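You operate a simulated robot arm through the tools that you are given. There is no shell and no other tool.

You are at the controls of a simulated robot arm. One attempt, no reset.

JOB
Tighten the clamps of inserts 2 and 1 to the clamp label's torque.
Fine: set the torque driver's dial while it is on its peg, turn each till it clicks, driver back on the peg; leave the other clamps loose.

It is judged by the outcome, as a careful person would: the job done as asked, and still so three seconds after it is handed in. It fails if anything else is knocked over, pushed out of place, dropped, spilled or broken.

ROBOT AND FRAMES
A 7-joint arm with a two-finger parallel gripper, fixed in place. Base frame: the origin is at the foot of the arm, x ahead of it, y to its left, z up. Units: m, degrees, N and s.
With the tool pointing down near the work surface it reaches from about 0.3 to 0.7 m from the base axis. Its first joint turns from -66.0 to 66.0 degrees. Payload 1.57 kg.
The TCP is the grasp point between the finger pads, 0.03 m short of the fingertips. In the tool frame z runs along the fingers and y along their closing line. Largest opening 0.11 m; finger width 0.024, thickness 0.012; the body of the gripper, 0.048 by 0.112 m, starts 0.078 m behind the TCP.
Orientation is that of the tool frame in the base frame, as a unit quaternion [w, x, y, z]. With the fingers straight down and closing along the base's y, the tool's x points along the base's -x, its y along +y and its z along -z.

CONTROLS
- The arm moves only by the tool play_rows. Its argument "steps" is a list of rows, each an object of numbers (a shift or turn left out is 0, a gripper value left out holds the last): "x", "y", "z": the shift along the tool's x, y, z in units of 250 mm (1.0 is 250 mm); "wx", "wy", "wz": the turn, a rotation vector about the tool's x, y, z in units of 90 degrees (1.0 is 90 degrees). In form: [{"x": .., "y": .., "z": .., "wx": .., "wy": .., "wz": ..}, ...]. A call has 1 to 20 rows; each row is the pose to reach, as a shift and turn from the pose commanded when the call began, along the tool's axes at that moment. "hand" is the gripper command, from -1 (fully open) to 1 (shut), values between in proportion, set as the call begins (left out, the last holds). A call with a number of a shift or a turn outside -1 to 1 is refused whole. A row lasts 0.2 s, in which the tool goes at most 0.05 m and 8.6 degrees; a call with a longer step from one row to the next is refused whole, and so is a gripper value outside its range. A pose out of reach is approached as far as the arm can. The call stops where the force on the tool passes 40 N (or 10 N more than at its start, if that is more) or the arm is blocked; 0.2 s more then pass. Each finger travels about 0.108 m/s and halts on what it meets, pressing with about 38 N; the grip force reading is that of the motor and also rises with nothing between the fingers. The clock runs only during rows and for 0.2 s after the last one: add rows that repeat a pose to give the fingers time. The reply holds the time, the measured pose of the TCP, the force on the tool along the base axes, the opening and the grip force, in the units named above and with some noise, with the torque about the TCP (base axes, N m) and any sound that the robot's microphone picked up, and new pictures: "pictures" is both (left out), scene, wrist or none.
- Cameras (640 x 400 px; columns grow to the right, rows downward): "scene" is fixed at [0.1662, -0.3908, 1.415]; the picture's right is [0.77, -0.63, 0.00], its down [-0.30, -0.37, -0.88] and it looks along [0.56, 0.68, -0.48] (base axes); focal length 266 px, centre (320, 200). "wrist" rides on the gripper at [0.07, 0.016, -0.141] in the tool frame; the picture's right is [-0.23, 0.97, 0.00], its down [-0.86, -0.20, -0.48] and it looks along [-0.47, -0.11, 0.88] (tool axes); focal length 222 px, centre (320, 200). There is no depth. A picture from a camera that has moved, and an enlarged one, comes with that camera's place and axes in the base frame and with its lens.
- enlarge(camera, box): a new picture of the part [left, top, right, bottom] of that camera's present view, enlarged. No time passes.
- sign_off(): hands the job in; it is judged then, once.

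Nothing tells you positions but the pictures and the camera data. Unless the task says otherwise, let go and move clear before handing in.

The tools are called after "Request:" as name(argument=value, ...) on one line, values as JSON. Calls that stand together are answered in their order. play_rows: Moves the arm, as the interface text tells. Its arguments: {"type":"object","properties":{"steps":{"type":"array"},"hand":{"type":"number"},"pictures":{"type":"string","enum":["both","scene","wrist","none"]}},"required":["steps"]} The other tools are called the same way: enlarge (camera, box) takes an enlarged picture of a part of a camera's view; sign_off () hands the job in.

At the start:

```text
t: 0.0
tool_pos: [0.3496, 0.0866, 1.3085]
ee_rot: [0.0, 0.0, 1.0, 0.0]
ft_force: [0.6, -0.8, 0.1]
wrist_torque: [0.02, -0.01, 0.0]
finger_gap: 0.1099
finger_force: 0.0
```

scene: 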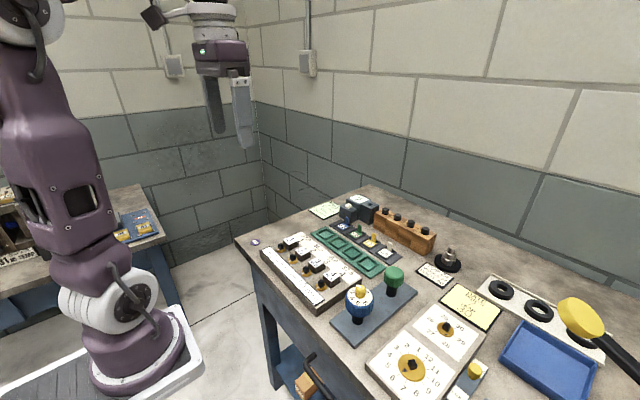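
wrist: 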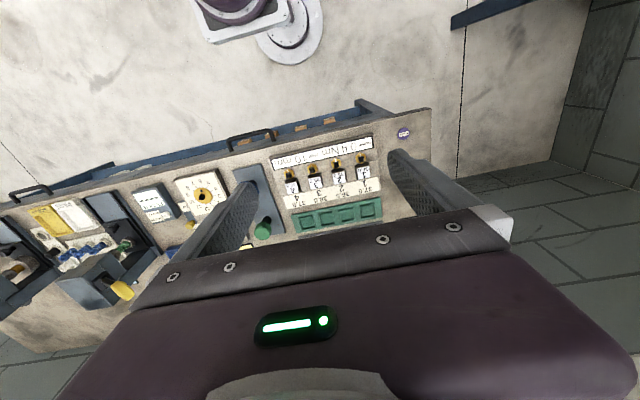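

I see a workbench ahead with a clamp fixture holding four inserts, a blue torque driver and a green-headed tool on pegs, and several label cards. I'll enlarge the views to read the labels before moving.

Request:
enlarge(camera="scene", box=[230, 190, 430, 350])

Request:
enlarge(camera="wrist", box=[240, 110, 440, 250])

Request:
enlarge(camera="scene", box=[360, 220, 540, 400])

Request:
enlarge(camera="scene", box=[250, 230, 350, 310])

Request:
enlarge(camera="scene", box=[325, 260, 425, 350])

```text
2.50 times, centred on (330, 270) of scene
camera zoom: at [0.1662, -0.3908, 1.415], right [0.77, -0.63, 0.0], down [-0.3, -0.37, -0.88], along [0.56, 0.68, -0.48], focal length 666 px, centre (295, 25)
```

zoom: 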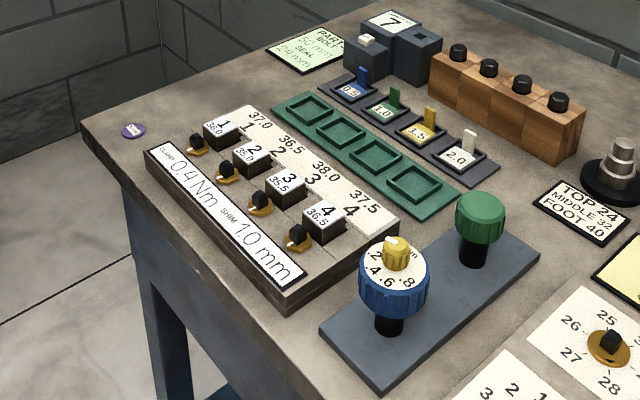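

```text
2.86 times, centred on (340, 180) of wrist
camera zoom: at [0.2799, 0.105, 1.4509], right [0.23, 0.97, 0.0], down [0.85, -0.2, 0.48], along [0.47, -0.11, -0.88], focal length 635 px, centre (263, 257)
```

zoom: 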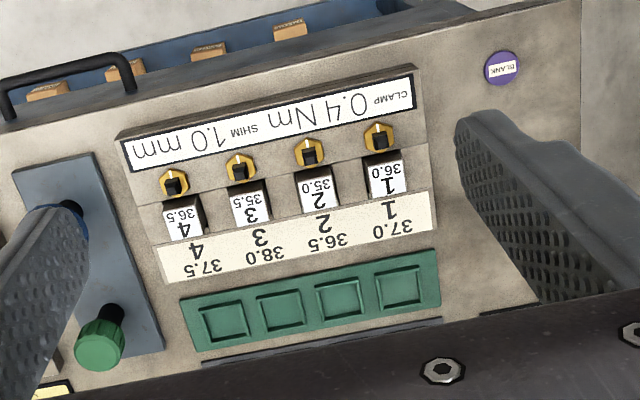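

```text
2.22 times, centred on (450, 310) of scene
camera zoom: at [0.1662, -0.3908, 1.415], right [0.77, -0.63, 0.0], down [-0.3, -0.37, -0.88], along [0.56, 0.68, -0.48], focal length 592 px, centre (31, -44)
```

zoom: 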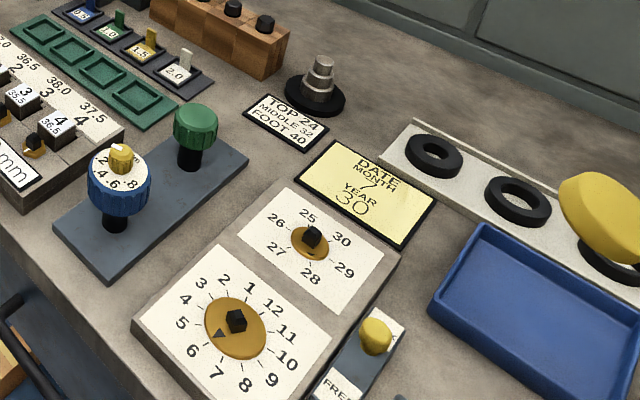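

```text
5.00 times, centred on (300, 270) of scene
camera zoom: at [0.1662, -0.3908, 1.415], right [0.77, -0.63, 0.0], down [-0.3, -0.37, -0.88], along [0.56, 0.68, -0.48], focal length 1331 px, centre (420, -150)
```

zoom: 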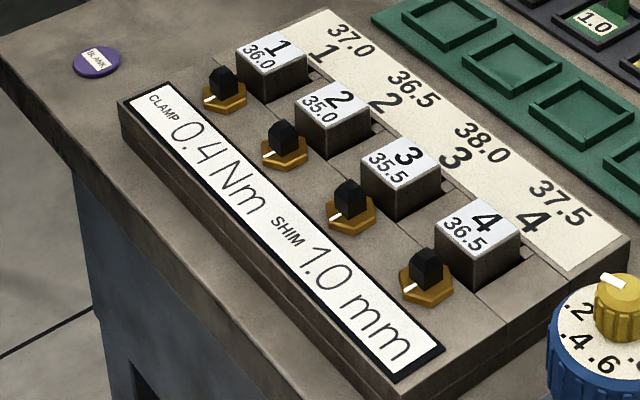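

```text
4.44 times, centred on (375, 305) of scene
camera zoom: at [0.1662, -0.3908, 1.415], right [0.77, -0.63, 0.0], down [-0.3, -0.37, -0.88], along [0.56, 0.68, -0.48], focal length 1184 px, centre (76, -267)
```

zoom: 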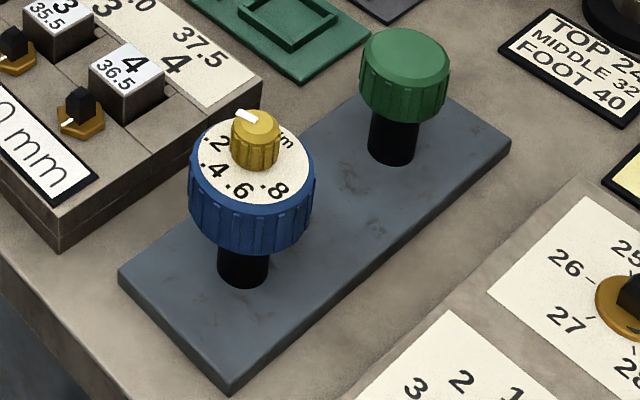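

The clamp label reads 0.4 Nm. The blue driver with the yellow dial sits on a peg near (0.48, -0.14), and clamp 1 is near (0.474, 0.163, 0.914). I'll move above the driver to see its dial up close.

Request:
play_rows(steps=[{"x": -0.03, "y": -0.108, "z": 0.08}, {"x": -0.06, "y": -0.216, "z": 0.16}, {"x": -0.09, "y": -0.324, "z": 0.24}, {"x": -0.12, "y": -0.432, "z": 0.32}, {"x": -0.15, "y": -0.54, "z": 0.4}, {"x": -0.18, "y": -0.648, "z": 0.48}, {"x": -0.21, "y": -0.756, "z": 0.56}, {"x": -0.24, "y": -0.867, "z": 0.64}, {"x": -0.24, "y": -0.867, "z": 0.64}], hand=-1)

```text
t: 2.0
tool_pos: [0.4088, -0.1309, 1.1471]
ee_rot: [0.0, 0.001, 1.0, 0.0]
ft_force: [0.1, 0.5, 0.2]
wrist_torque: [0.0, -0.02, -0.03]
finger_gap: 0.11
finger_force: 0.2
camera wrist: at [0.3396, -0.114, 1.2896], right [0.23, 0.97, 0.0], down [0.86, -0.2, 0.48], along [0.47, -0.11, -0.88], focal length 222 px, centre (320, 200)
```

scene: 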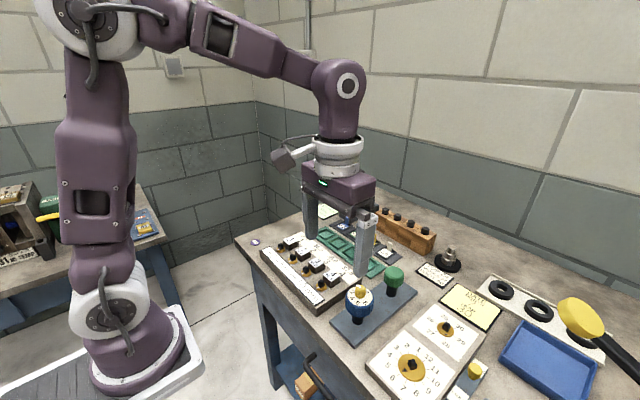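
wrist: 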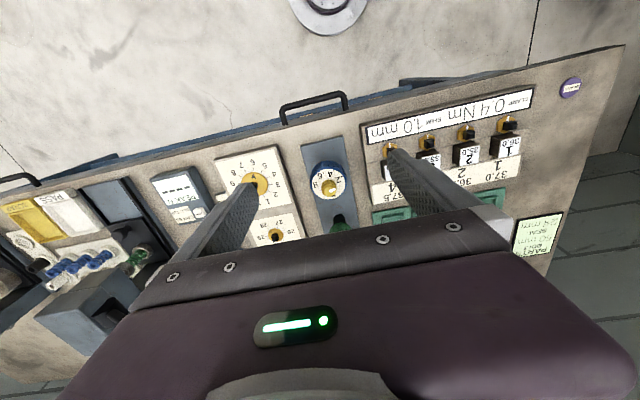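

Request:
enlarge(camera="wrist", box=[280, 130, 380, 230])

Request:
enlarge(camera="wrist", box=[350, 70, 550, 200])

Request:
enlarge(camera="scene", box=[325, 270, 405, 340])

```text
4.00 times, centred on (330, 180) of wrist
camera zoom: at [0.3396, -0.114, 1.2896], right [0.23, 0.97, 0.0], down [0.86, -0.2, 0.48], along [0.47, -0.11, -0.88], focal length 888 px, centre (280, 280)
```

zoom: 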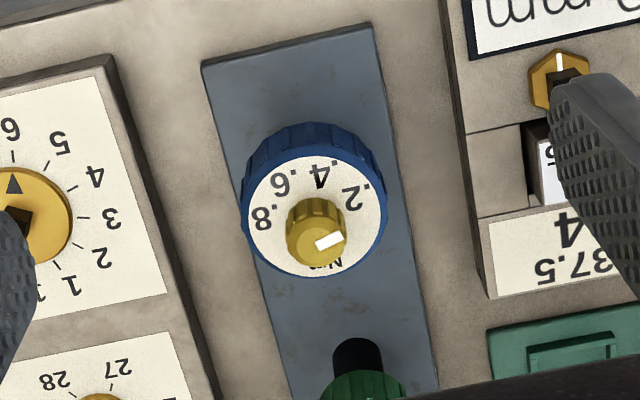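

```text
3.08 times, centred on (450, 135) of wrist
camera zoom: at [0.3396, -0.114, 1.2896], right [0.23, 0.97, 0.0], down [0.86, -0.2, 0.48], along [0.47, -0.11, -0.88], focal length 684 px, centre (-80, 400)
```

zoom: 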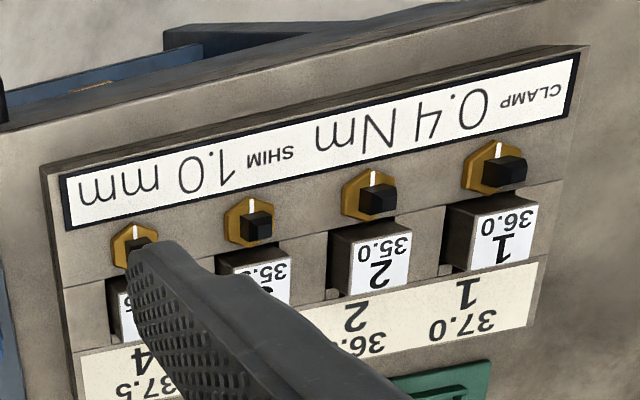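

```text
5.71 times, centred on (365, 305) of scene
camera zoom: at [0.1662, -0.3908, 1.415], right [0.77, -0.63, 0.0], down [-0.3, -0.37, -0.88], along [0.56, 0.68, -0.48], focal length 1522 px, centre (63, -400)
```

zoom: 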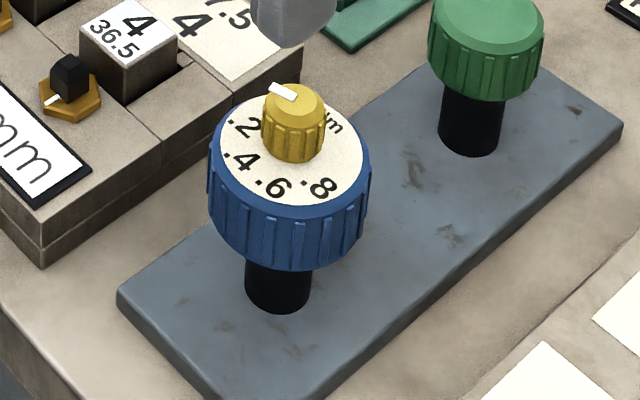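

The knob top is near (0.487, -0.135, 0.988), and the pointer seems to be near the .2 mark. I'll enlarge the dial more for a precise reading.

Request:
enlarge(camera="wrist", box=[304, 158, 352, 188])

Request:
enlarge(camera="scene", box=[340, 280, 380, 305])

```text
13.33 times, centred on (328, 173) of wrist
camera zoom: at [0.3396, -0.114, 1.2896], right [0.23, 0.97, 0.0], down [0.86, -0.2, 0.48], along [0.47, -0.11, -0.88], focal length 2962 px, centre (213, 560)
```

zoom: 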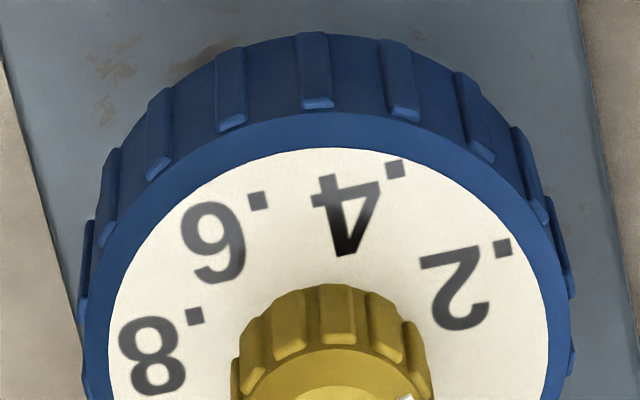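

```text
16.00 times, centred on (360, 292) of scene
camera zoom: at [0.1662, -0.3908, 1.415], right [0.77, -0.63, 0.0], down [-0.3, -0.37, -0.88], along [0.56, 0.68, -0.48], focal length 4260 px, centre (-320, -1280)
```

zoom: 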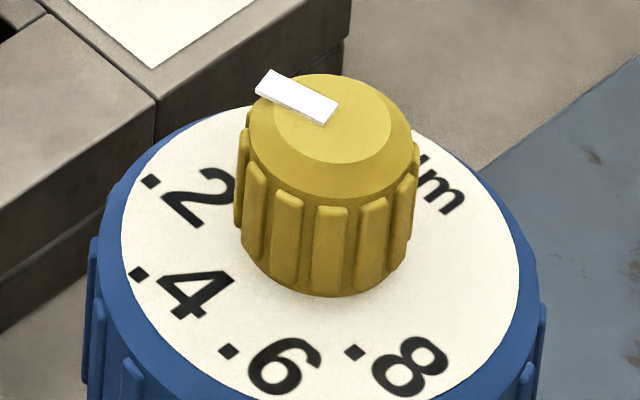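

Dial marks sit symmetrically about the -x side, 45° apart: .2 at 67.5° and .4 at 22.5° toward +y. The dial centre is near (0.4866, -0.1347), and I'll go right above it for a closer look.

Request:
play_rows(steps=[{"x": -0.062, "y": -0.004, "z": 0.079}, {"x": -0.123, "y": -0.008, "z": 0.158}, {"x": -0.185, "y": -0.011, "z": 0.236}, {"x": -0.246, "y": -0.015, "z": 0.315}, {"x": -0.308, "y": -0.0188, "z": 0.394}, {"x": -0.308, "y": -0.0188, "z": 0.394}], hand=-0.1)

```text
t: 3.4
tool_pos: [0.4874, -0.1327, 1.0486]
ee_rot: [0.0, 0.001, 1.0, 0.0]
ft_force: [0.2, -0.2, -1.0]
wrist_torque: [-0.02, 0.0, 0.0]
finger_gap: 0.0604
finger_force: 0.1
camera wrist: at [0.4172, -0.1155, 1.1923], right [0.23, 0.97, 0.0], down [0.85, -0.2, 0.48], along [0.47, -0.11, -0.88], focal length 222 px, centre (320, 200)
```

scene: 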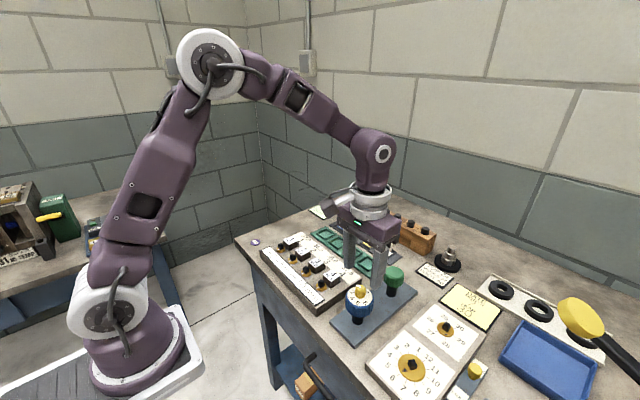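
wrist: 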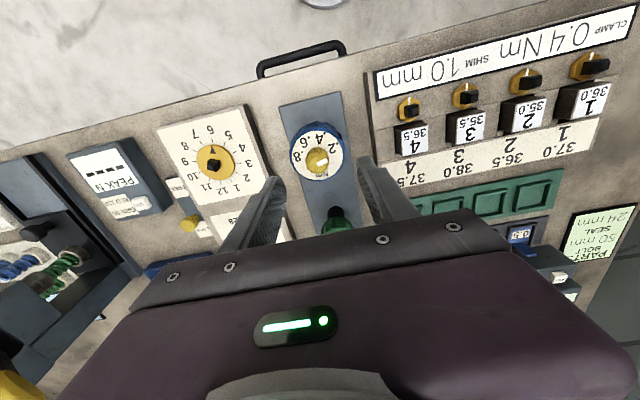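

Request:
enlarge(camera="wrist", box=[285, 115, 353, 183])

Request:
enlarge(camera="scene", box=[335, 220, 415, 320])

Request:
enlarge(camera="wrist", box=[380, 40, 630, 190])

```text
5.88 times, centred on (319, 149) of wrist
camera zoom: at [0.4172, -0.1155, 1.1923], right [0.23, 0.97, 0.0], down [0.85, -0.2, 0.48], along [0.47, -0.11, -0.88], focal length 1307 px, centre (326, 500)
```

zoom: 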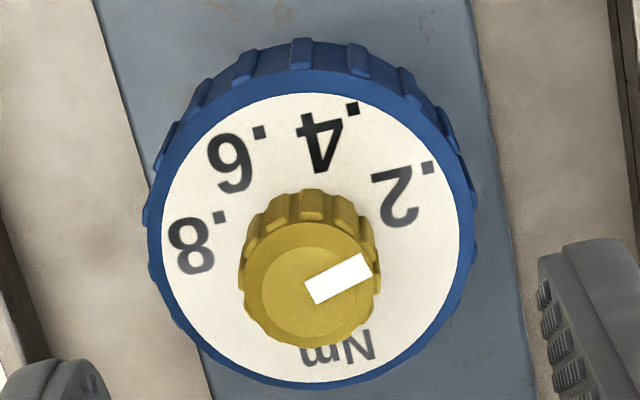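

```text
4.00 times, centred on (375, 270) of scene
camera zoom: at [0.1662, -0.3908, 1.415], right [0.77, -0.63, 0.0], down [-0.3, -0.37, -0.88], along [0.56, 0.68, -0.48], focal length 1065 px, centre (100, -80)
```

zoom: 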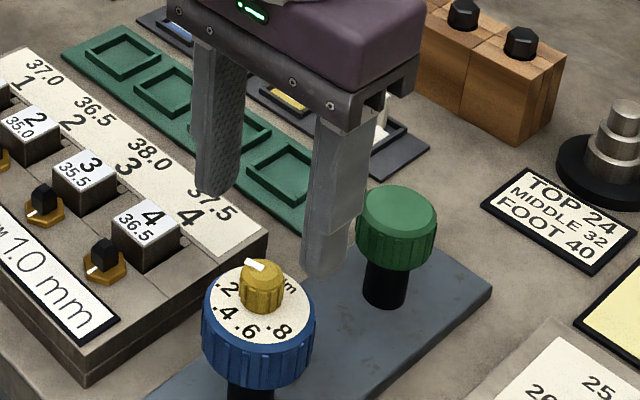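

```text
2.56 times, centred on (505, 115) of wrist
camera zoom: at [0.4172, -0.1155, 1.1923], right [0.23, 0.97, 0.0], down [0.85, -0.2, 0.48], along [0.47, -0.11, -0.88], focal length 569 px, centre (-154, 418)
```

zoom: 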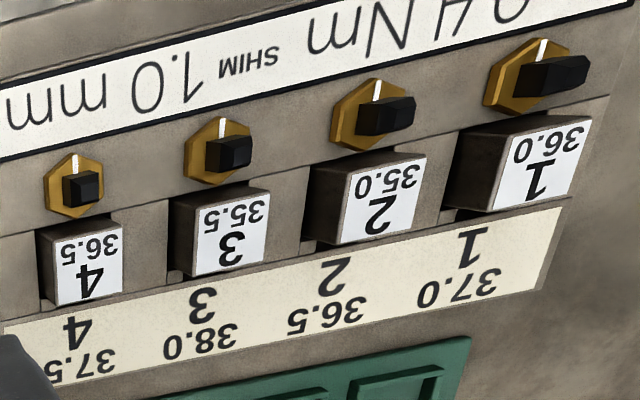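

I estimate the pointer at about 75° (roughly 0.16), so it needs about 53° CCW to reach .4. The TCP readings disagree by about 2 mm, so I'll hold still and re-read before descending.

Request:
play_rows(steps=[{"x": 0, "y": 0, "z": 0}, {"x": 0, "y": 0, "z": 0}, {"x": 0, "y": 0, "z": 0}], pictures="wrist")

Request:
play_rows(steps=[{"x": 0, "y": 0, "z": 0}, {"x": 0, "y": 0, "z": 0}, {"x": 0, "y": 0, "z": 0}], pictures="wrist")

```text
t: 4.2
tool_pos: [0.487, -0.1335, 1.0494]
ee_rot: [0.0, 0.001, 1.0, 0.0]
ft_force: [-0.2, -0.4, -0.2]
wrist_torque: [-0.03, 0.05, -0.02]
finger_gap: 0.0608
finger_force: 0.1
camera wrist: at [0.4169, -0.1155, 1.1926], right [0.23, 0.97, 0.0], down [0.85, -0.2, 0.48], along [0.47, -0.11, -0.88], focal length 222 px, centre (320, 200)
```

wrist: 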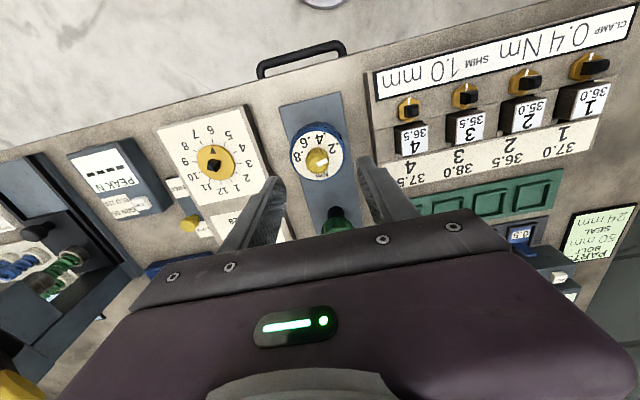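

```text
t: 5.0
tool_pos: [0.4869, -0.1329, 1.0502]
ee_rot: [0.0, 0.002, 1.0, 0.0]
ft_force: [0.3, 0.4, -0.2]
wrist_torque: [0.01, -0.03, 0.03]
finger_gap: 0.0604
finger_force: 0.0
camera wrist: at [0.4169, -0.1155, 1.1926], right [0.23, 0.97, 0.0], down [0.85, -0.2, 0.48], along [0.47, -0.11, -0.88], focal length 222 px, centre (320, 200)
```

wrist: 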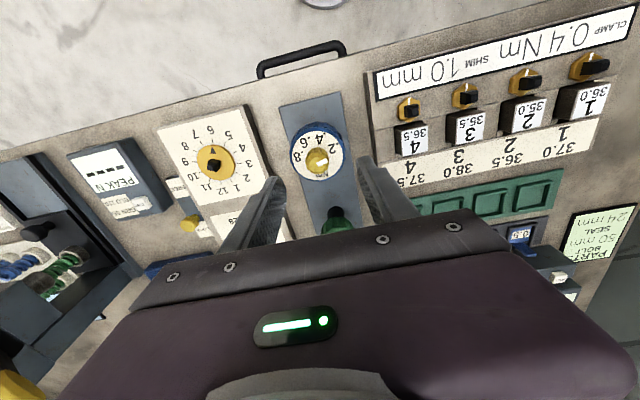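

The TCP settles near (0.487, -0.133, 1.050) with the knob centre at about (0.4877, -0.1347). I'll narrow the fingers and descend around the yellow knob, keeping the tips above the dial face.

Request:
play_rows(steps=[{"x": -0.003, "y": -0.008, "z": 0.0}, {"x": -0.003, "y": -0.008, "z": 0.04}, {"x": -0.003, "y": -0.008, "z": 0.08}, {"x": -0.003, "y": -0.008, "z": 0.12}, {"x": -0.003, "y": -0.008, "z": 0.15}, {"x": -0.003, "y": -0.008, "z": 0.172}, {"x": -0.003, "y": -0.008, "z": 0.172}], hand=0.27)

```text
t: 6.6
tool_pos: [0.4859, -0.1354, 1.0061]
ee_rot: [0.0, 0.0, 1.0, 0.0]
ft_force: [-0.1, 0.6, -0.7]
wrist_torque: [-0.01, -0.01, -0.01]
finger_gap: 0.0402
finger_force: 0.0
camera wrist: at [0.4171, -0.1182, 1.1493], right [0.23, 0.97, 0.0], down [0.86, -0.2, 0.48], along [0.47, -0.11, -0.88], focal length 222 px, centre (320, 200)
```

scene: 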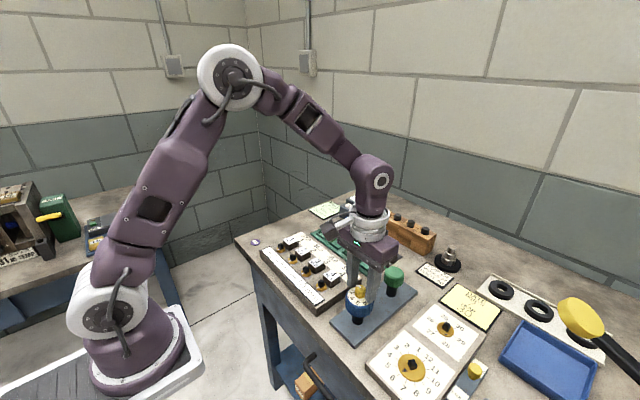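
wrist: 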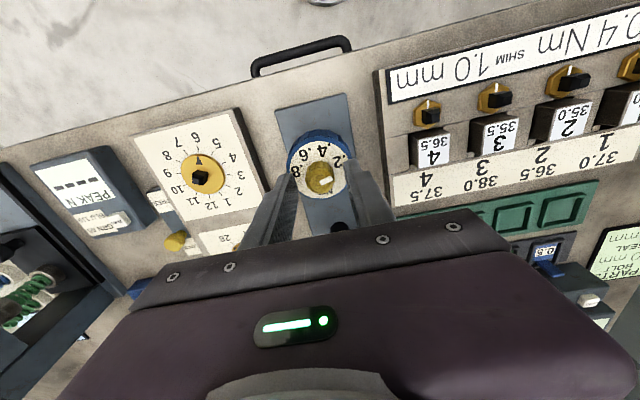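

Request:
enlarge(camera="wrist", box=[270, 120, 370, 220])

Request:
enlarge(camera="scene", box=[335, 255, 395, 315])

```text
4.00 times, centred on (320, 170) of wrist
camera zoom: at [0.4171, -0.1182, 1.1493], right [0.23, 0.97, 0.0], down [0.86, -0.2, 0.48], along [0.47, -0.11, -0.88], focal length 888 px, centre (320, 320)
```

zoom: 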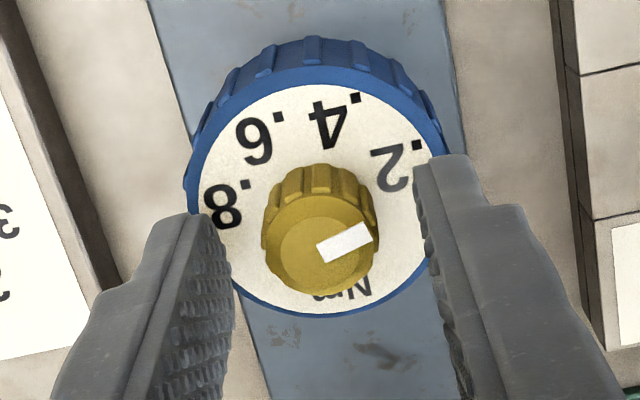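

```text
6.67 times, centred on (365, 285) of scene
camera zoom: at [0.1662, -0.3908, 1.415], right [0.77, -0.63, 0.0], down [-0.3, -0.37, -0.88], along [0.56, 0.68, -0.48], focal length 1775 px, centre (20, -367)
```

zoom: 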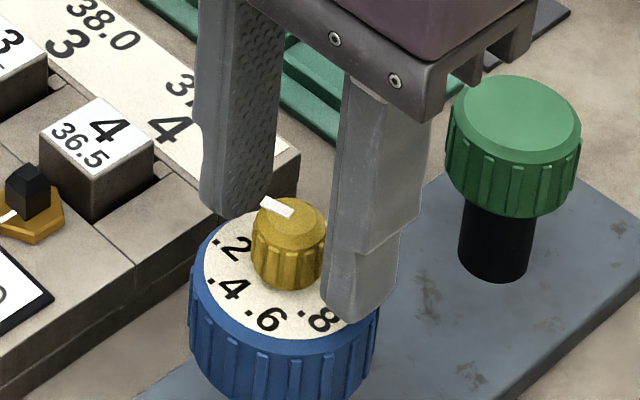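

The fingers straddle the knob well, roughly centred, with tips above the dial face. I'll close on the knob.

Request:
play_rows(steps=[{"z": 0}, {"z": 0}, {"z": 0}], hand=1)

```text
t: 7.4
tool_pos: [0.4866, -0.1361, 1.0058]
ee_rot: [-0.001, 0.001, 1.0, 0.0]
ft_force: [-0.1, 0.0, 0.5]
wrist_torque: [-0.02, -0.02, 0.01]
finger_gap: 0.0195
finger_force: 34.0
camera wrist: at [0.4172, -0.1182, 1.1494], right [0.23, 0.97, 0.0], down [0.85, -0.2, 0.48], along [0.47, -0.11, -0.88], focal length 222 px, centre (320, 200)
```

scene: 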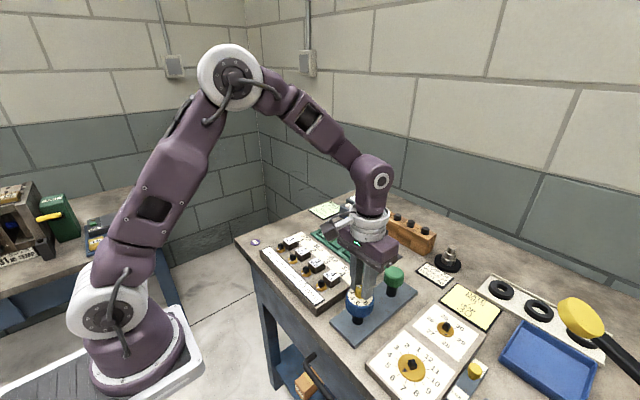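
wrist: 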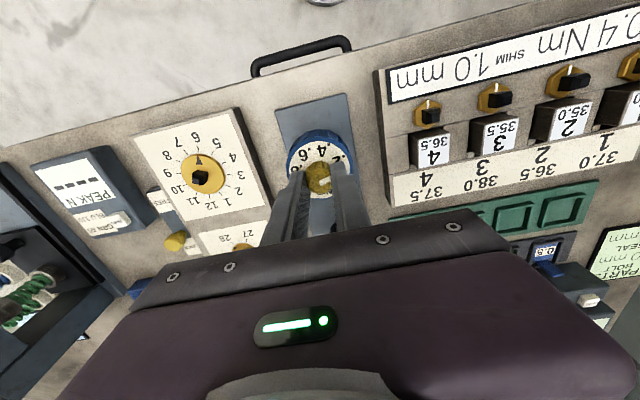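

Knob gripped at 19.5 mm with no side load. I'll turn it CCW by about 25° first and check that only the knob turns.

Request:
play_rows(steps=[{"wz": -0.07}, {"wz": -0.14}, {"wz": -0.21}, {"wz": -0.28}, {"wz": -0.28}])

```text
t: 8.6
tool_pos: [0.4869, -0.1366, 1.0055]
ee_rot: [-0.001, -0.218, 0.976, 0.0]
ft_force: [-0.7, 5.4, 0.0]
wrist_torque: [0.58, 0.1, -0.01]
finger_gap: 0.0194
finger_force: 33.6
camera wrist: at [0.4172, -0.1497, 1.1494], right [-0.21, 0.98, 0.0], down [0.86, 0.18, 0.48], along [0.47, 0.1, -0.88], focal length 222 px, centre (320, 200)
```

scene: 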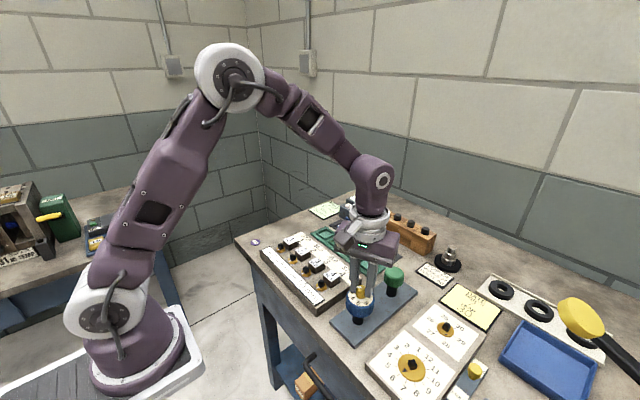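
wrist: 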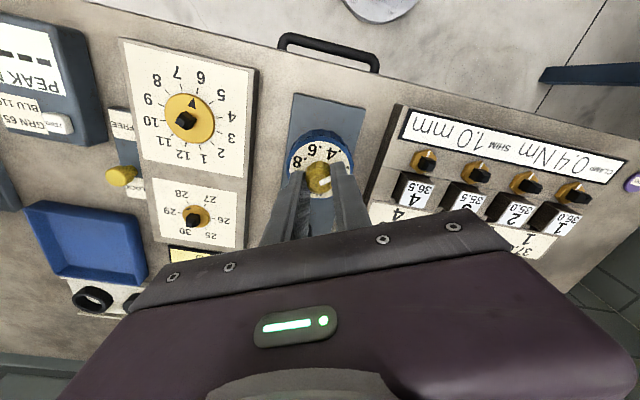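

Request:
enlarge(camera="wrist", box=[270, 120, 370, 220])

Request:
enlarge(camera="scene", box=[335, 255, 395, 315])

```text
4.00 times, centred on (320, 170) of wrist
camera zoom: at [0.4172, -0.1497, 1.1494], right [-0.21, 0.98, 0.0], down [0.86, 0.18, 0.48], along [0.47, 0.1, -0.88], focal length 888 px, centre (320, 320)
```

zoom: 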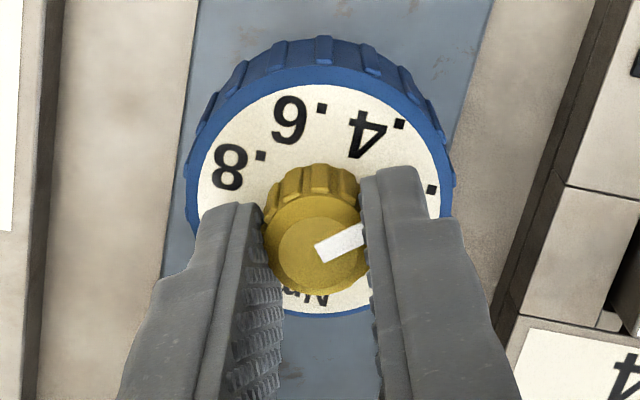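

```text
6.67 times, centred on (365, 285) of scene
camera zoom: at [0.1662, -0.3907, 1.4151], right [0.77, -0.63, 0.0], down [-0.3, -0.37, -0.88], along [0.56, 0.68, -0.48], focal length 1775 px, centre (20, -367)
```

zoom: 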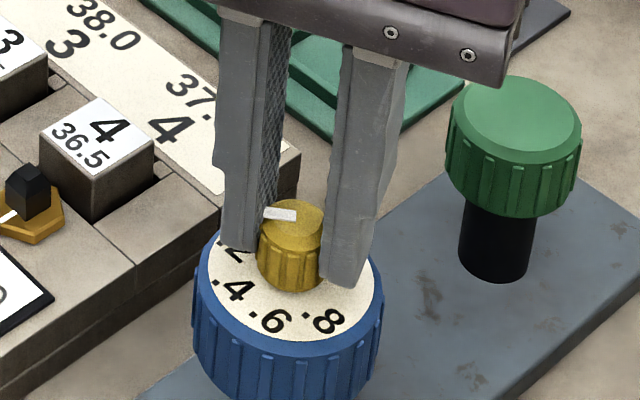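

The knob turns with the gripper while the dial face stays put. I'll continue by about 28° more with a small recentering nudge in +y.

Request:
play_rows(steps=[{"x": -0.001, "y": 0.002, "wz": -0.04}, {"x": -0.0017, "y": 0.0036, "wz": -0.1}, {"x": -0.0017, "y": 0.0036, "wz": -0.16}, {"x": -0.0017, "y": 0.0036, "wz": -0.22}, {"x": -0.0017, "y": 0.0036, "wz": -0.28}, {"x": -0.0017, "y": 0.0036, "wz": -0.305}, {"x": -0.0017, "y": 0.0036, "wz": -0.305}])

Request:
enlarge(camera="wrist", box=[270, 120, 370, 220])

Request:
enlarge(camera="scene", box=[335, 255, 395, 315])

```text
t: 10.2
tool_pos: [0.4877, -0.136, 1.0066]
ee_rot: [0.0, -0.443, 0.897, 0.0]
ft_force: [-4.5, 6.8, 20.4]
wrist_torque: [0.48, 0.43, -0.02]
finger_gap: 0.0198
finger_force: 33.2
camera wrist: at [0.4319, -0.1798, 1.1493], right [-0.64, 0.77, 0.0], down [0.68, 0.56, 0.48], along [0.37, 0.3, -0.88], focal length 222 px, centre (320, 200)
```

scene: 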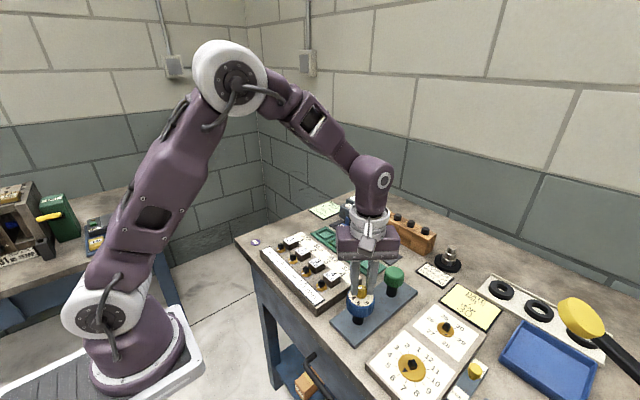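
wrist: 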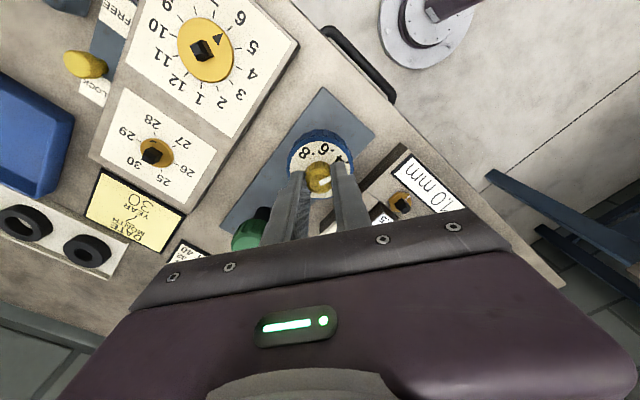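

```text
4.00 times, centred on (320, 170) of wrist
camera zoom: at [0.4319, -0.1798, 1.1493], right [-0.64, 0.77, 0.0], down [0.68, 0.56, 0.48], along [0.37, 0.3, -0.88], focal length 888 px, centre (320, 320)
```

zoom: 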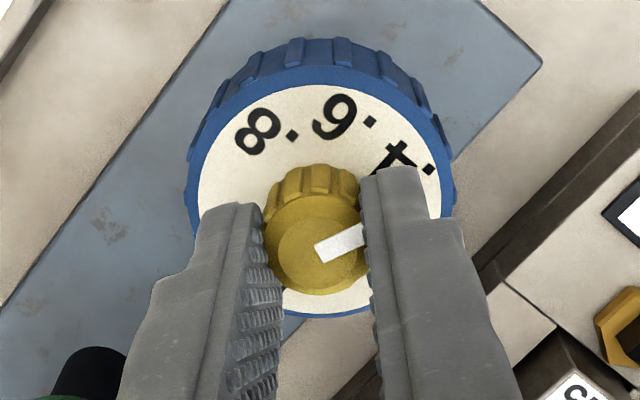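

```text
6.67 times, centred on (365, 285) of scene
camera zoom: at [0.1657, -0.3905, 1.4152], right [0.77, -0.63, 0.0], down [-0.3, -0.37, -0.88], along [0.56, 0.68, -0.48], focal length 1775 px, centre (20, -367)
```

zoom: 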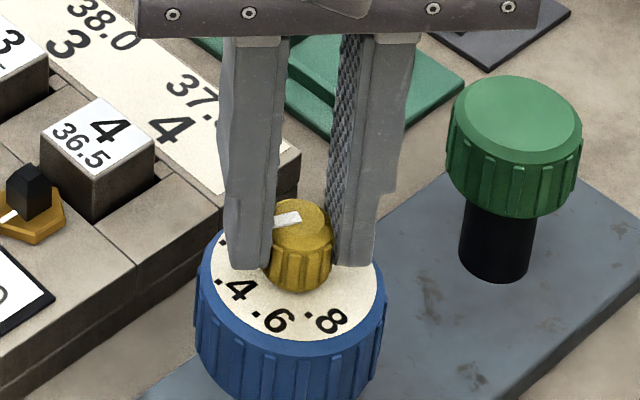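

Total turn is about 53°; there is some vertical load, so I'll release the knob gently and read the pointer.

Request:
play_rows(steps=[{"z": 0}, {"z": 0}], hand=0.2)

Request:
enlarge(camera="wrist", box=[280, 120, 360, 200])

Request:
enlarge(camera="scene", box=[335, 265, 395, 315])

```text
t: 10.8
tool_pos: [0.4869, -0.1351, 1.0057]
ee_rot: [0.0, -0.443, 0.896, 0.0]
ft_force: [0.0, -0.2, 0.0]
wrist_torque: [0.0, -0.02, 0.02]
finger_gap: 0.0439
finger_force: 0.1
camera wrist: at [0.4322, -0.1801, 1.1486], right [-0.64, 0.77, 0.0], down [0.68, 0.56, 0.48], along [0.37, 0.3, -0.88], focal length 222 px, centre (320, 200)
```

scene: 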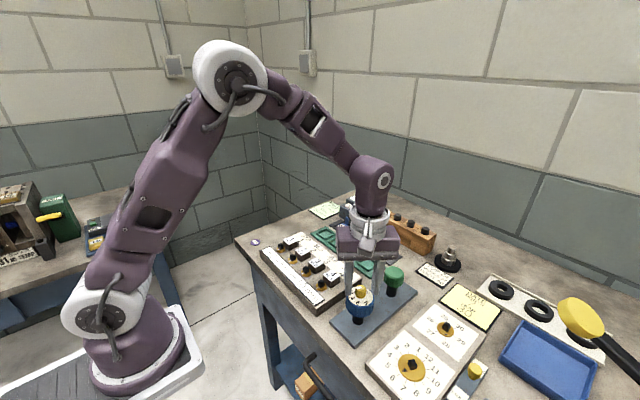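
wrist: 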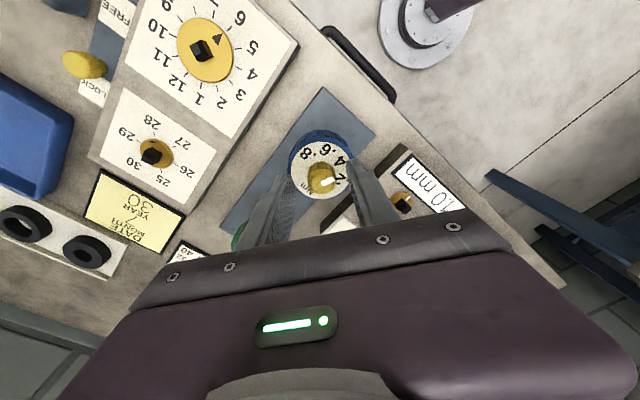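

```text
5.00 times, centred on (320, 160) of wrist
camera zoom: at [0.4322, -0.1801, 1.1486], right [-0.64, 0.77, 0.0], down [0.68, 0.56, 0.48], along [0.37, 0.3, -0.88], focal length 1111 px, centre (320, 400)
```

zoom: 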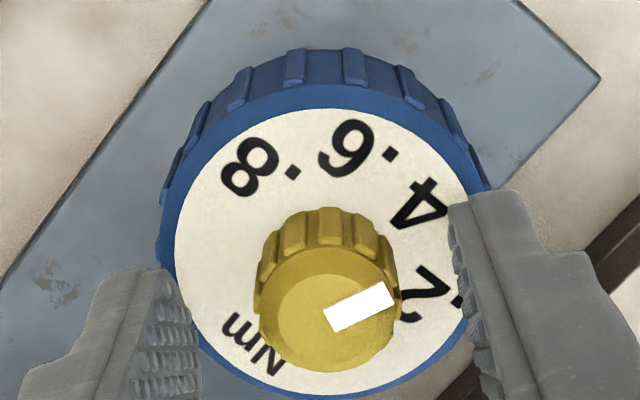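

```text
8.00 times, centred on (365, 290) of scene
camera zoom: at [0.1662, -0.3908, 1.415], right [0.77, -0.63, 0.0], down [-0.3, -0.37, -0.88], along [0.56, 0.68, -0.48], focal length 2130 px, centre (-40, -520)
```

zoom: 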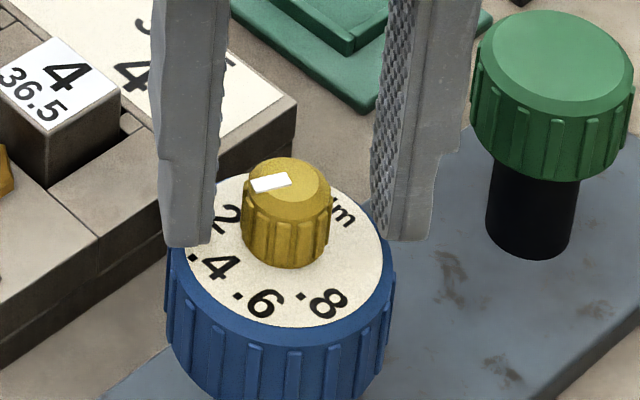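

The pointer now appears close to the .4 mark. I'll zoom in hard on the knob from both cameras to measure its angle precisely.

Request:
enlarge(camera="scene", box=[351, 283, 371, 295])

Request:
enlarge(camera="wrist", box=[308, 168, 340, 198])

```text
16.00 times, centred on (361, 289) of scene
camera zoom: at [0.1662, -0.3908, 1.415], right [0.77, -0.63, 0.0], down [-0.3, -0.37, -0.88], along [0.56, 0.68, -0.48], focal length 4260 px, centre (-336, -1224)
```

zoom: 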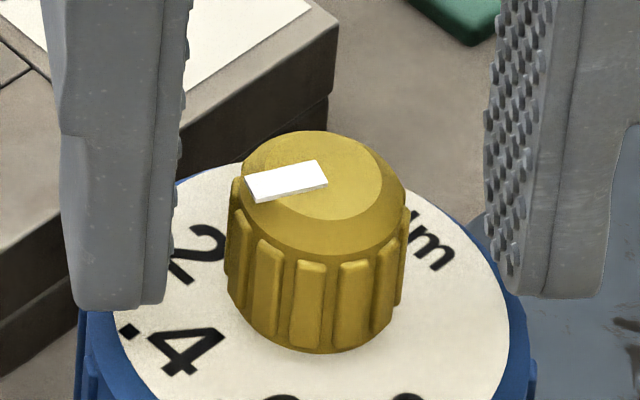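

```text
13.33 times, centred on (324, 183) of wrist
camera zoom: at [0.4322, -0.1801, 1.1486], right [-0.64, 0.77, 0.0], down [0.68, 0.56, 0.48], along [0.37, 0.3, -0.88], focal length 2962 px, centre (267, 427)
```

zoom: 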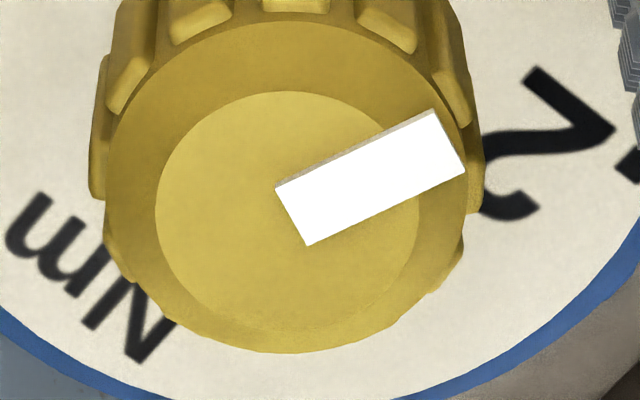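

The pointer measures about 22–23°, right at the .4 mark (22.5°). Next I'll open wide, drop straight down around the blue handle at this yaw, and check before gripping it.

Request:
play_rows(steps=[{"z": 0}, {"z": 0}, {"z": 0.03}, {"z": 0.07}, {"z": 0.11}, {"z": 0.15}, {"z": 0.178}, {"z": 0.178}], hand=-0.6)

Request:
enlarge(camera="wrist", box=[250, 110, 390, 220])

Request:
enlarge(camera="scene", box=[325, 260, 405, 330])

```text
t: 12.6
tool_pos: [0.4868, -0.135, 0.9605]
ee_rot: [0.0, -0.442, 0.897, 0.0]
ft_force: [0.5, 0.8, -0.6]
wrist_torque: [0.0, 0.01, 0.01]
finger_gap: 0.088
finger_force: 0.0
camera wrist: at [0.4316, -0.18, 1.1039], right [-0.63, 0.77, 0.0], down [0.68, 0.56, 0.48], along [0.37, 0.3, -0.88], focal length 222 px, centre (320, 200)
```

scene: 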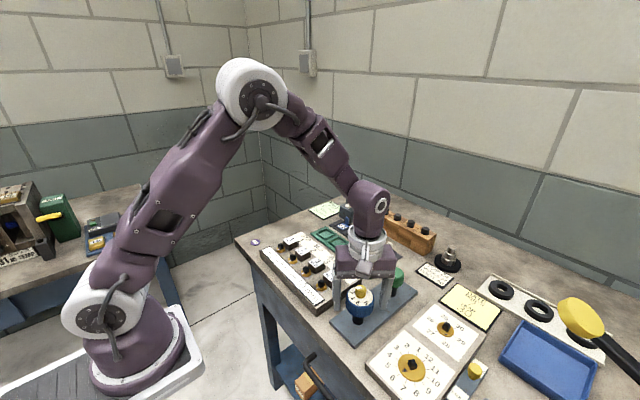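
wrist: 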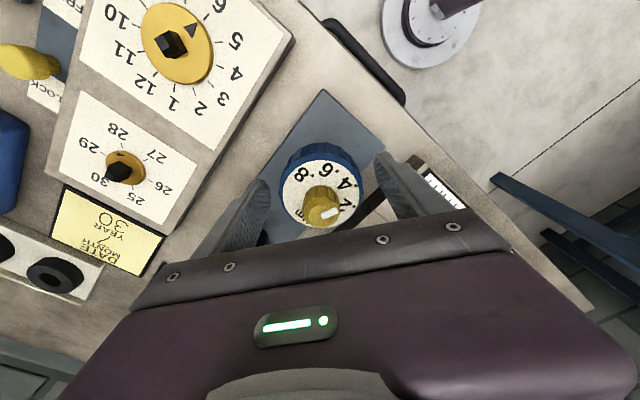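

```text
3.64 times, centred on (320, 165) of wrist
camera zoom: at [0.4316, -0.18, 1.1039], right [-0.63, 0.77, 0.0], down [0.68, 0.56, 0.48], along [0.37, 0.3, -0.88], focal length 808 px, centre (320, 327)
```

zoom: 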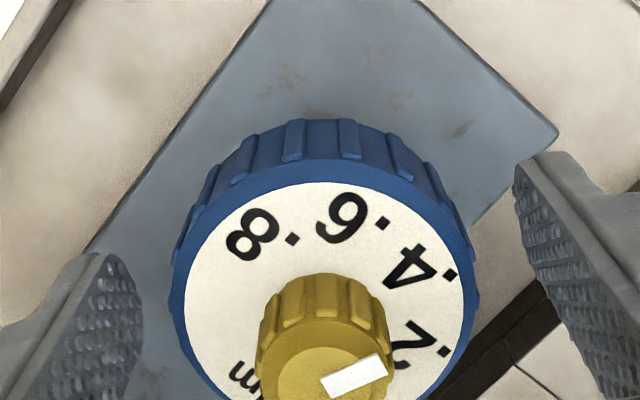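

```text
5.71 times, centred on (365, 295) of scene
camera zoom: at [0.1662, -0.3908, 1.415], right [0.77, -0.63, 0.0], down [-0.3, -0.37, -0.88], along [0.56, 0.68, -0.48], focal length 1522 px, centre (63, -343)
```

zoom: 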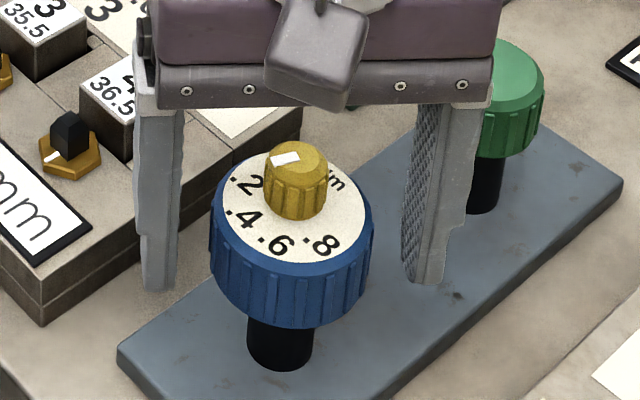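

The fingers straddle the blue handle with clearance and the dial still points to .4. I'll close on the handle.

Request:
play_rows(steps=[{"z": 0}, {"z": 0}, {"z": 0}], hand=1, pictures="wrist")

Request:
enlarge(camera="scene", box=[325, 260, 405, 330])

```text
t: 13.4
tool_pos: [0.487, -0.1348, 0.9619]
ee_rot: [0.0, -0.443, 0.897, 0.001]
ft_force: [-5.2, 3.3, 2.6]
wrist_torque: [0.17, 0.24, -0.01]
finger_gap: 0.0572
finger_force: 38.3
camera wrist: at [0.4313, -0.1798, 1.104], right [-0.64, 0.77, 0.0], down [0.68, 0.56, 0.48], along [0.37, 0.3, -0.88], focal length 222 px, centre (320, 200)
```

wrist: 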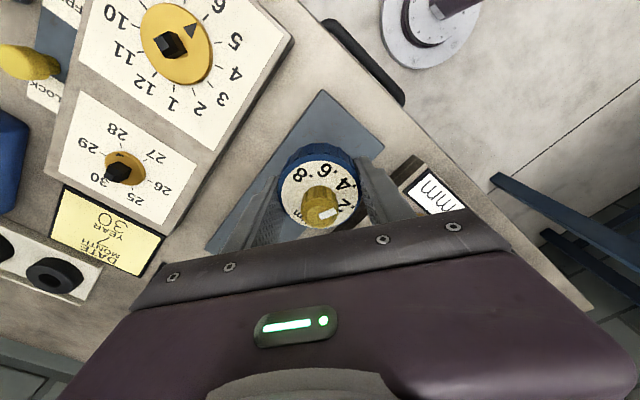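

```text
5.71 times, centred on (365, 295) of scene
camera zoom: at [0.166, -0.3907, 1.4151], right [0.77, -0.63, 0.0], down [-0.3, -0.37, -0.88], along [0.56, 0.68, -0.48], focal length 1522 px, centre (63, -343)
```

zoom: 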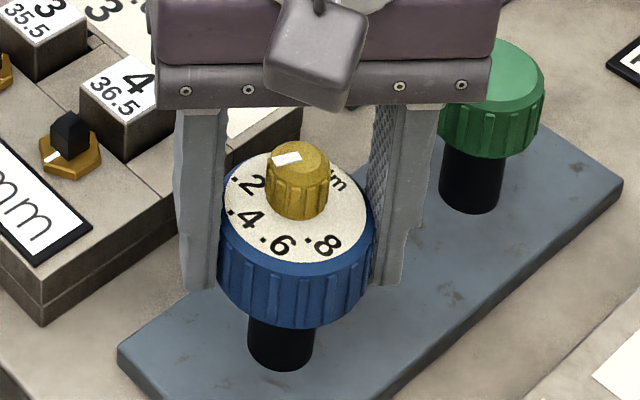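

Handle gripped at 57 mm with only a light side load. I'll lift straight up slowly.

Request:
play_rows(steps=[{"z": -0.02}, {"z": -0.05}, {"z": -0.09}, {"z": -0.14}, {"z": -0.2}, {"z": -0.26}, {"z": -0.32}, {"z": -0.36}, {"z": -0.36}])

Request:
enlarge(camera="scene", box=[315, 220, 415, 340])

Request:
enlarge(camera="wrist", box=[250, 110, 390, 230])

```text
t: 15.4
tool_pos: [0.4876, -0.1346, 1.0513]
ee_rot: [0.0, -0.443, 0.896, 0.0]
ft_force: [0.0, -0.2, -1.3]
wrist_torque: [0.03, -0.01, 0.0]
finger_gap: 0.0572
finger_force: 37.9
camera wrist: at [0.4321, -0.1799, 1.1946], right [-0.64, 0.77, 0.0], down [0.68, 0.56, 0.48], along [0.37, 0.3, -0.88], focal length 222 px, centre (320, 200)
```

scene: 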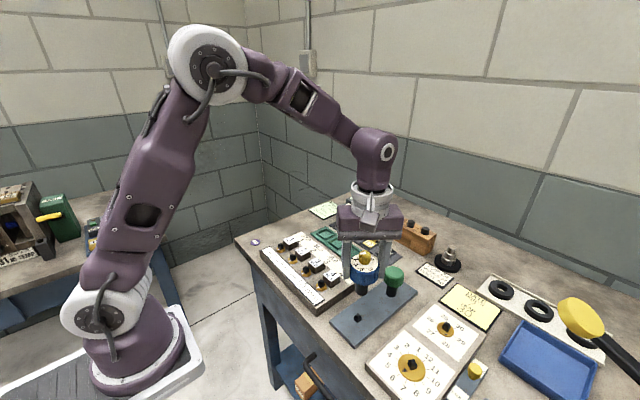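
wrist: 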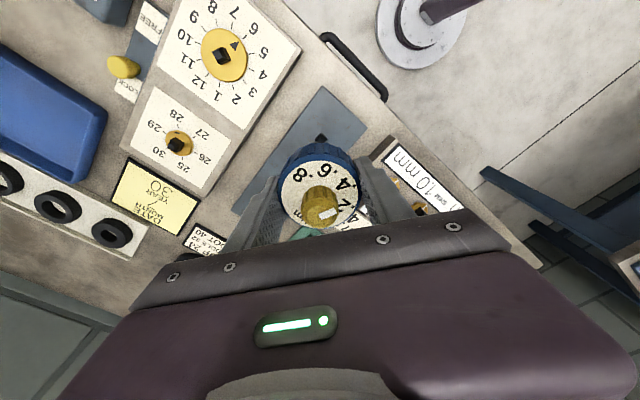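

```text
3.33 times, centred on (365, 280) of scene
camera zoom: at [0.1662, -0.3908, 1.415], right [0.77, -0.63, 0.0], down [-0.3, -0.37, -0.88], along [0.56, 0.68, -0.48], focal length 888 px, centre (170, -67)
```

zoom: 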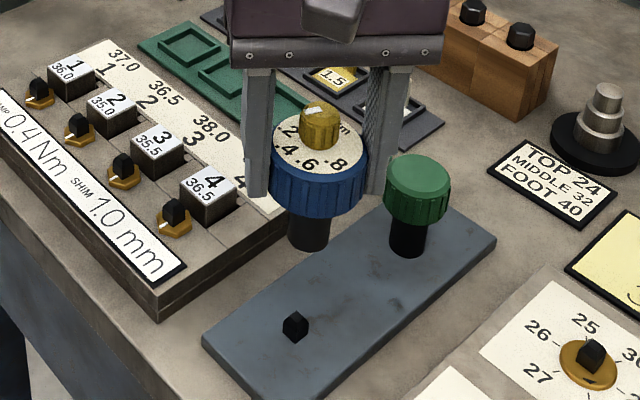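

```text
3.33 times, centred on (320, 170) of wrist
camera zoom: at [0.4321, -0.1799, 1.1946], right [-0.64, 0.77, 0.0], down [0.68, 0.56, 0.48], along [0.37, 0.3, -0.88], focal length 740 px, centre (320, 300)
```

zoom: 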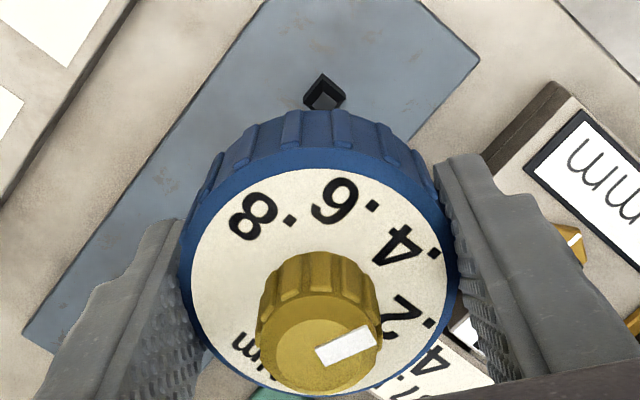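

The black socket shank came up with the driver, leaving a small square post on the slab like the clamp posts. I'll zoom in on the peg post now as a reference for where a post appears when it is directly below the driver.

Request:
enlarge(camera="wrist", box=[306, 122, 338, 142])

Request:
enlarge(camera="scene", box=[347, 310, 367, 325])

Request:
enlarge(camera="scene", box=[265, 235, 305, 265])

Request:
enlarge(camera="scene", box=[300, 260, 330, 290])

```text
16.00 times, centred on (322, 132) of wrist
camera zoom: at [0.4321, -0.1799, 1.1946], right [-0.64, 0.77, 0.0], down [0.68, 0.56, 0.48], along [0.37, 0.3, -0.88], focal length 3554 px, centre (288, 1288)
```

zoom: 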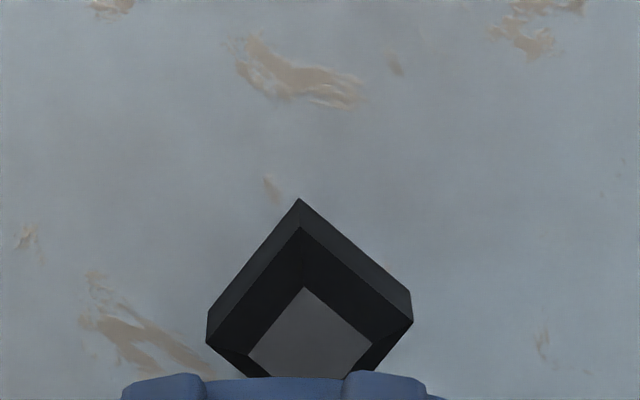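

```text
16.00 times, centred on (357, 318) of scene
camera zoom: at [0.1662, -0.3908, 1.415], right [0.77, -0.63, 0.0], down [-0.3, -0.37, -0.88], along [0.56, 0.68, -0.48], focal length 4260 px, centre (-272, -1680)
```

zoom: 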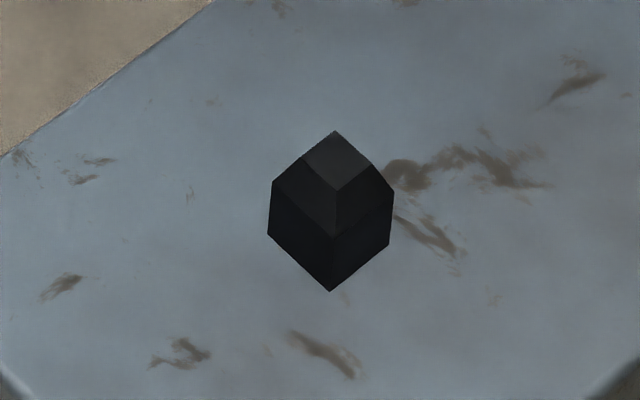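

```text
13.33 times, centred on (285, 250) of scene
camera zoom: at [0.1662, -0.3908, 1.415], right [0.77, -0.63, 0.0], down [-0.3, -0.37, -0.88], along [0.56, 0.68, -0.48], focal length 3550 px, centre (787, -467)
```

zoom: 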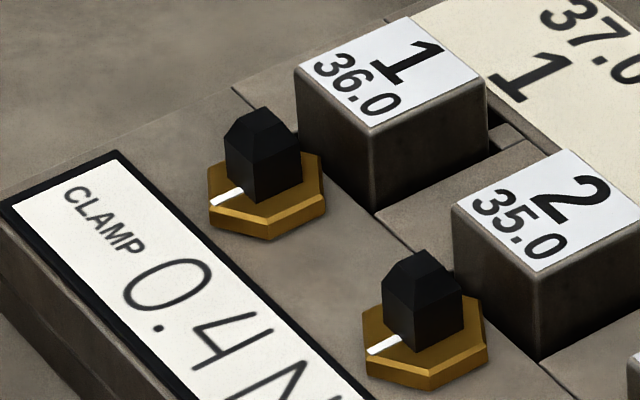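

```text
13.33 times, centred on (315, 275) of scene
camera zoom: at [0.1662, -0.3908, 1.415], right [0.77, -0.63, 0.0], down [-0.3, -0.37, -0.88], along [0.56, 0.68, -0.48], focal length 3550 px, centre (387, -800)
```

zoom: 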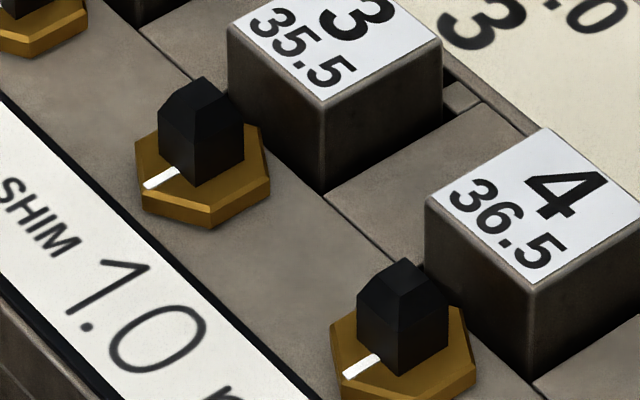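

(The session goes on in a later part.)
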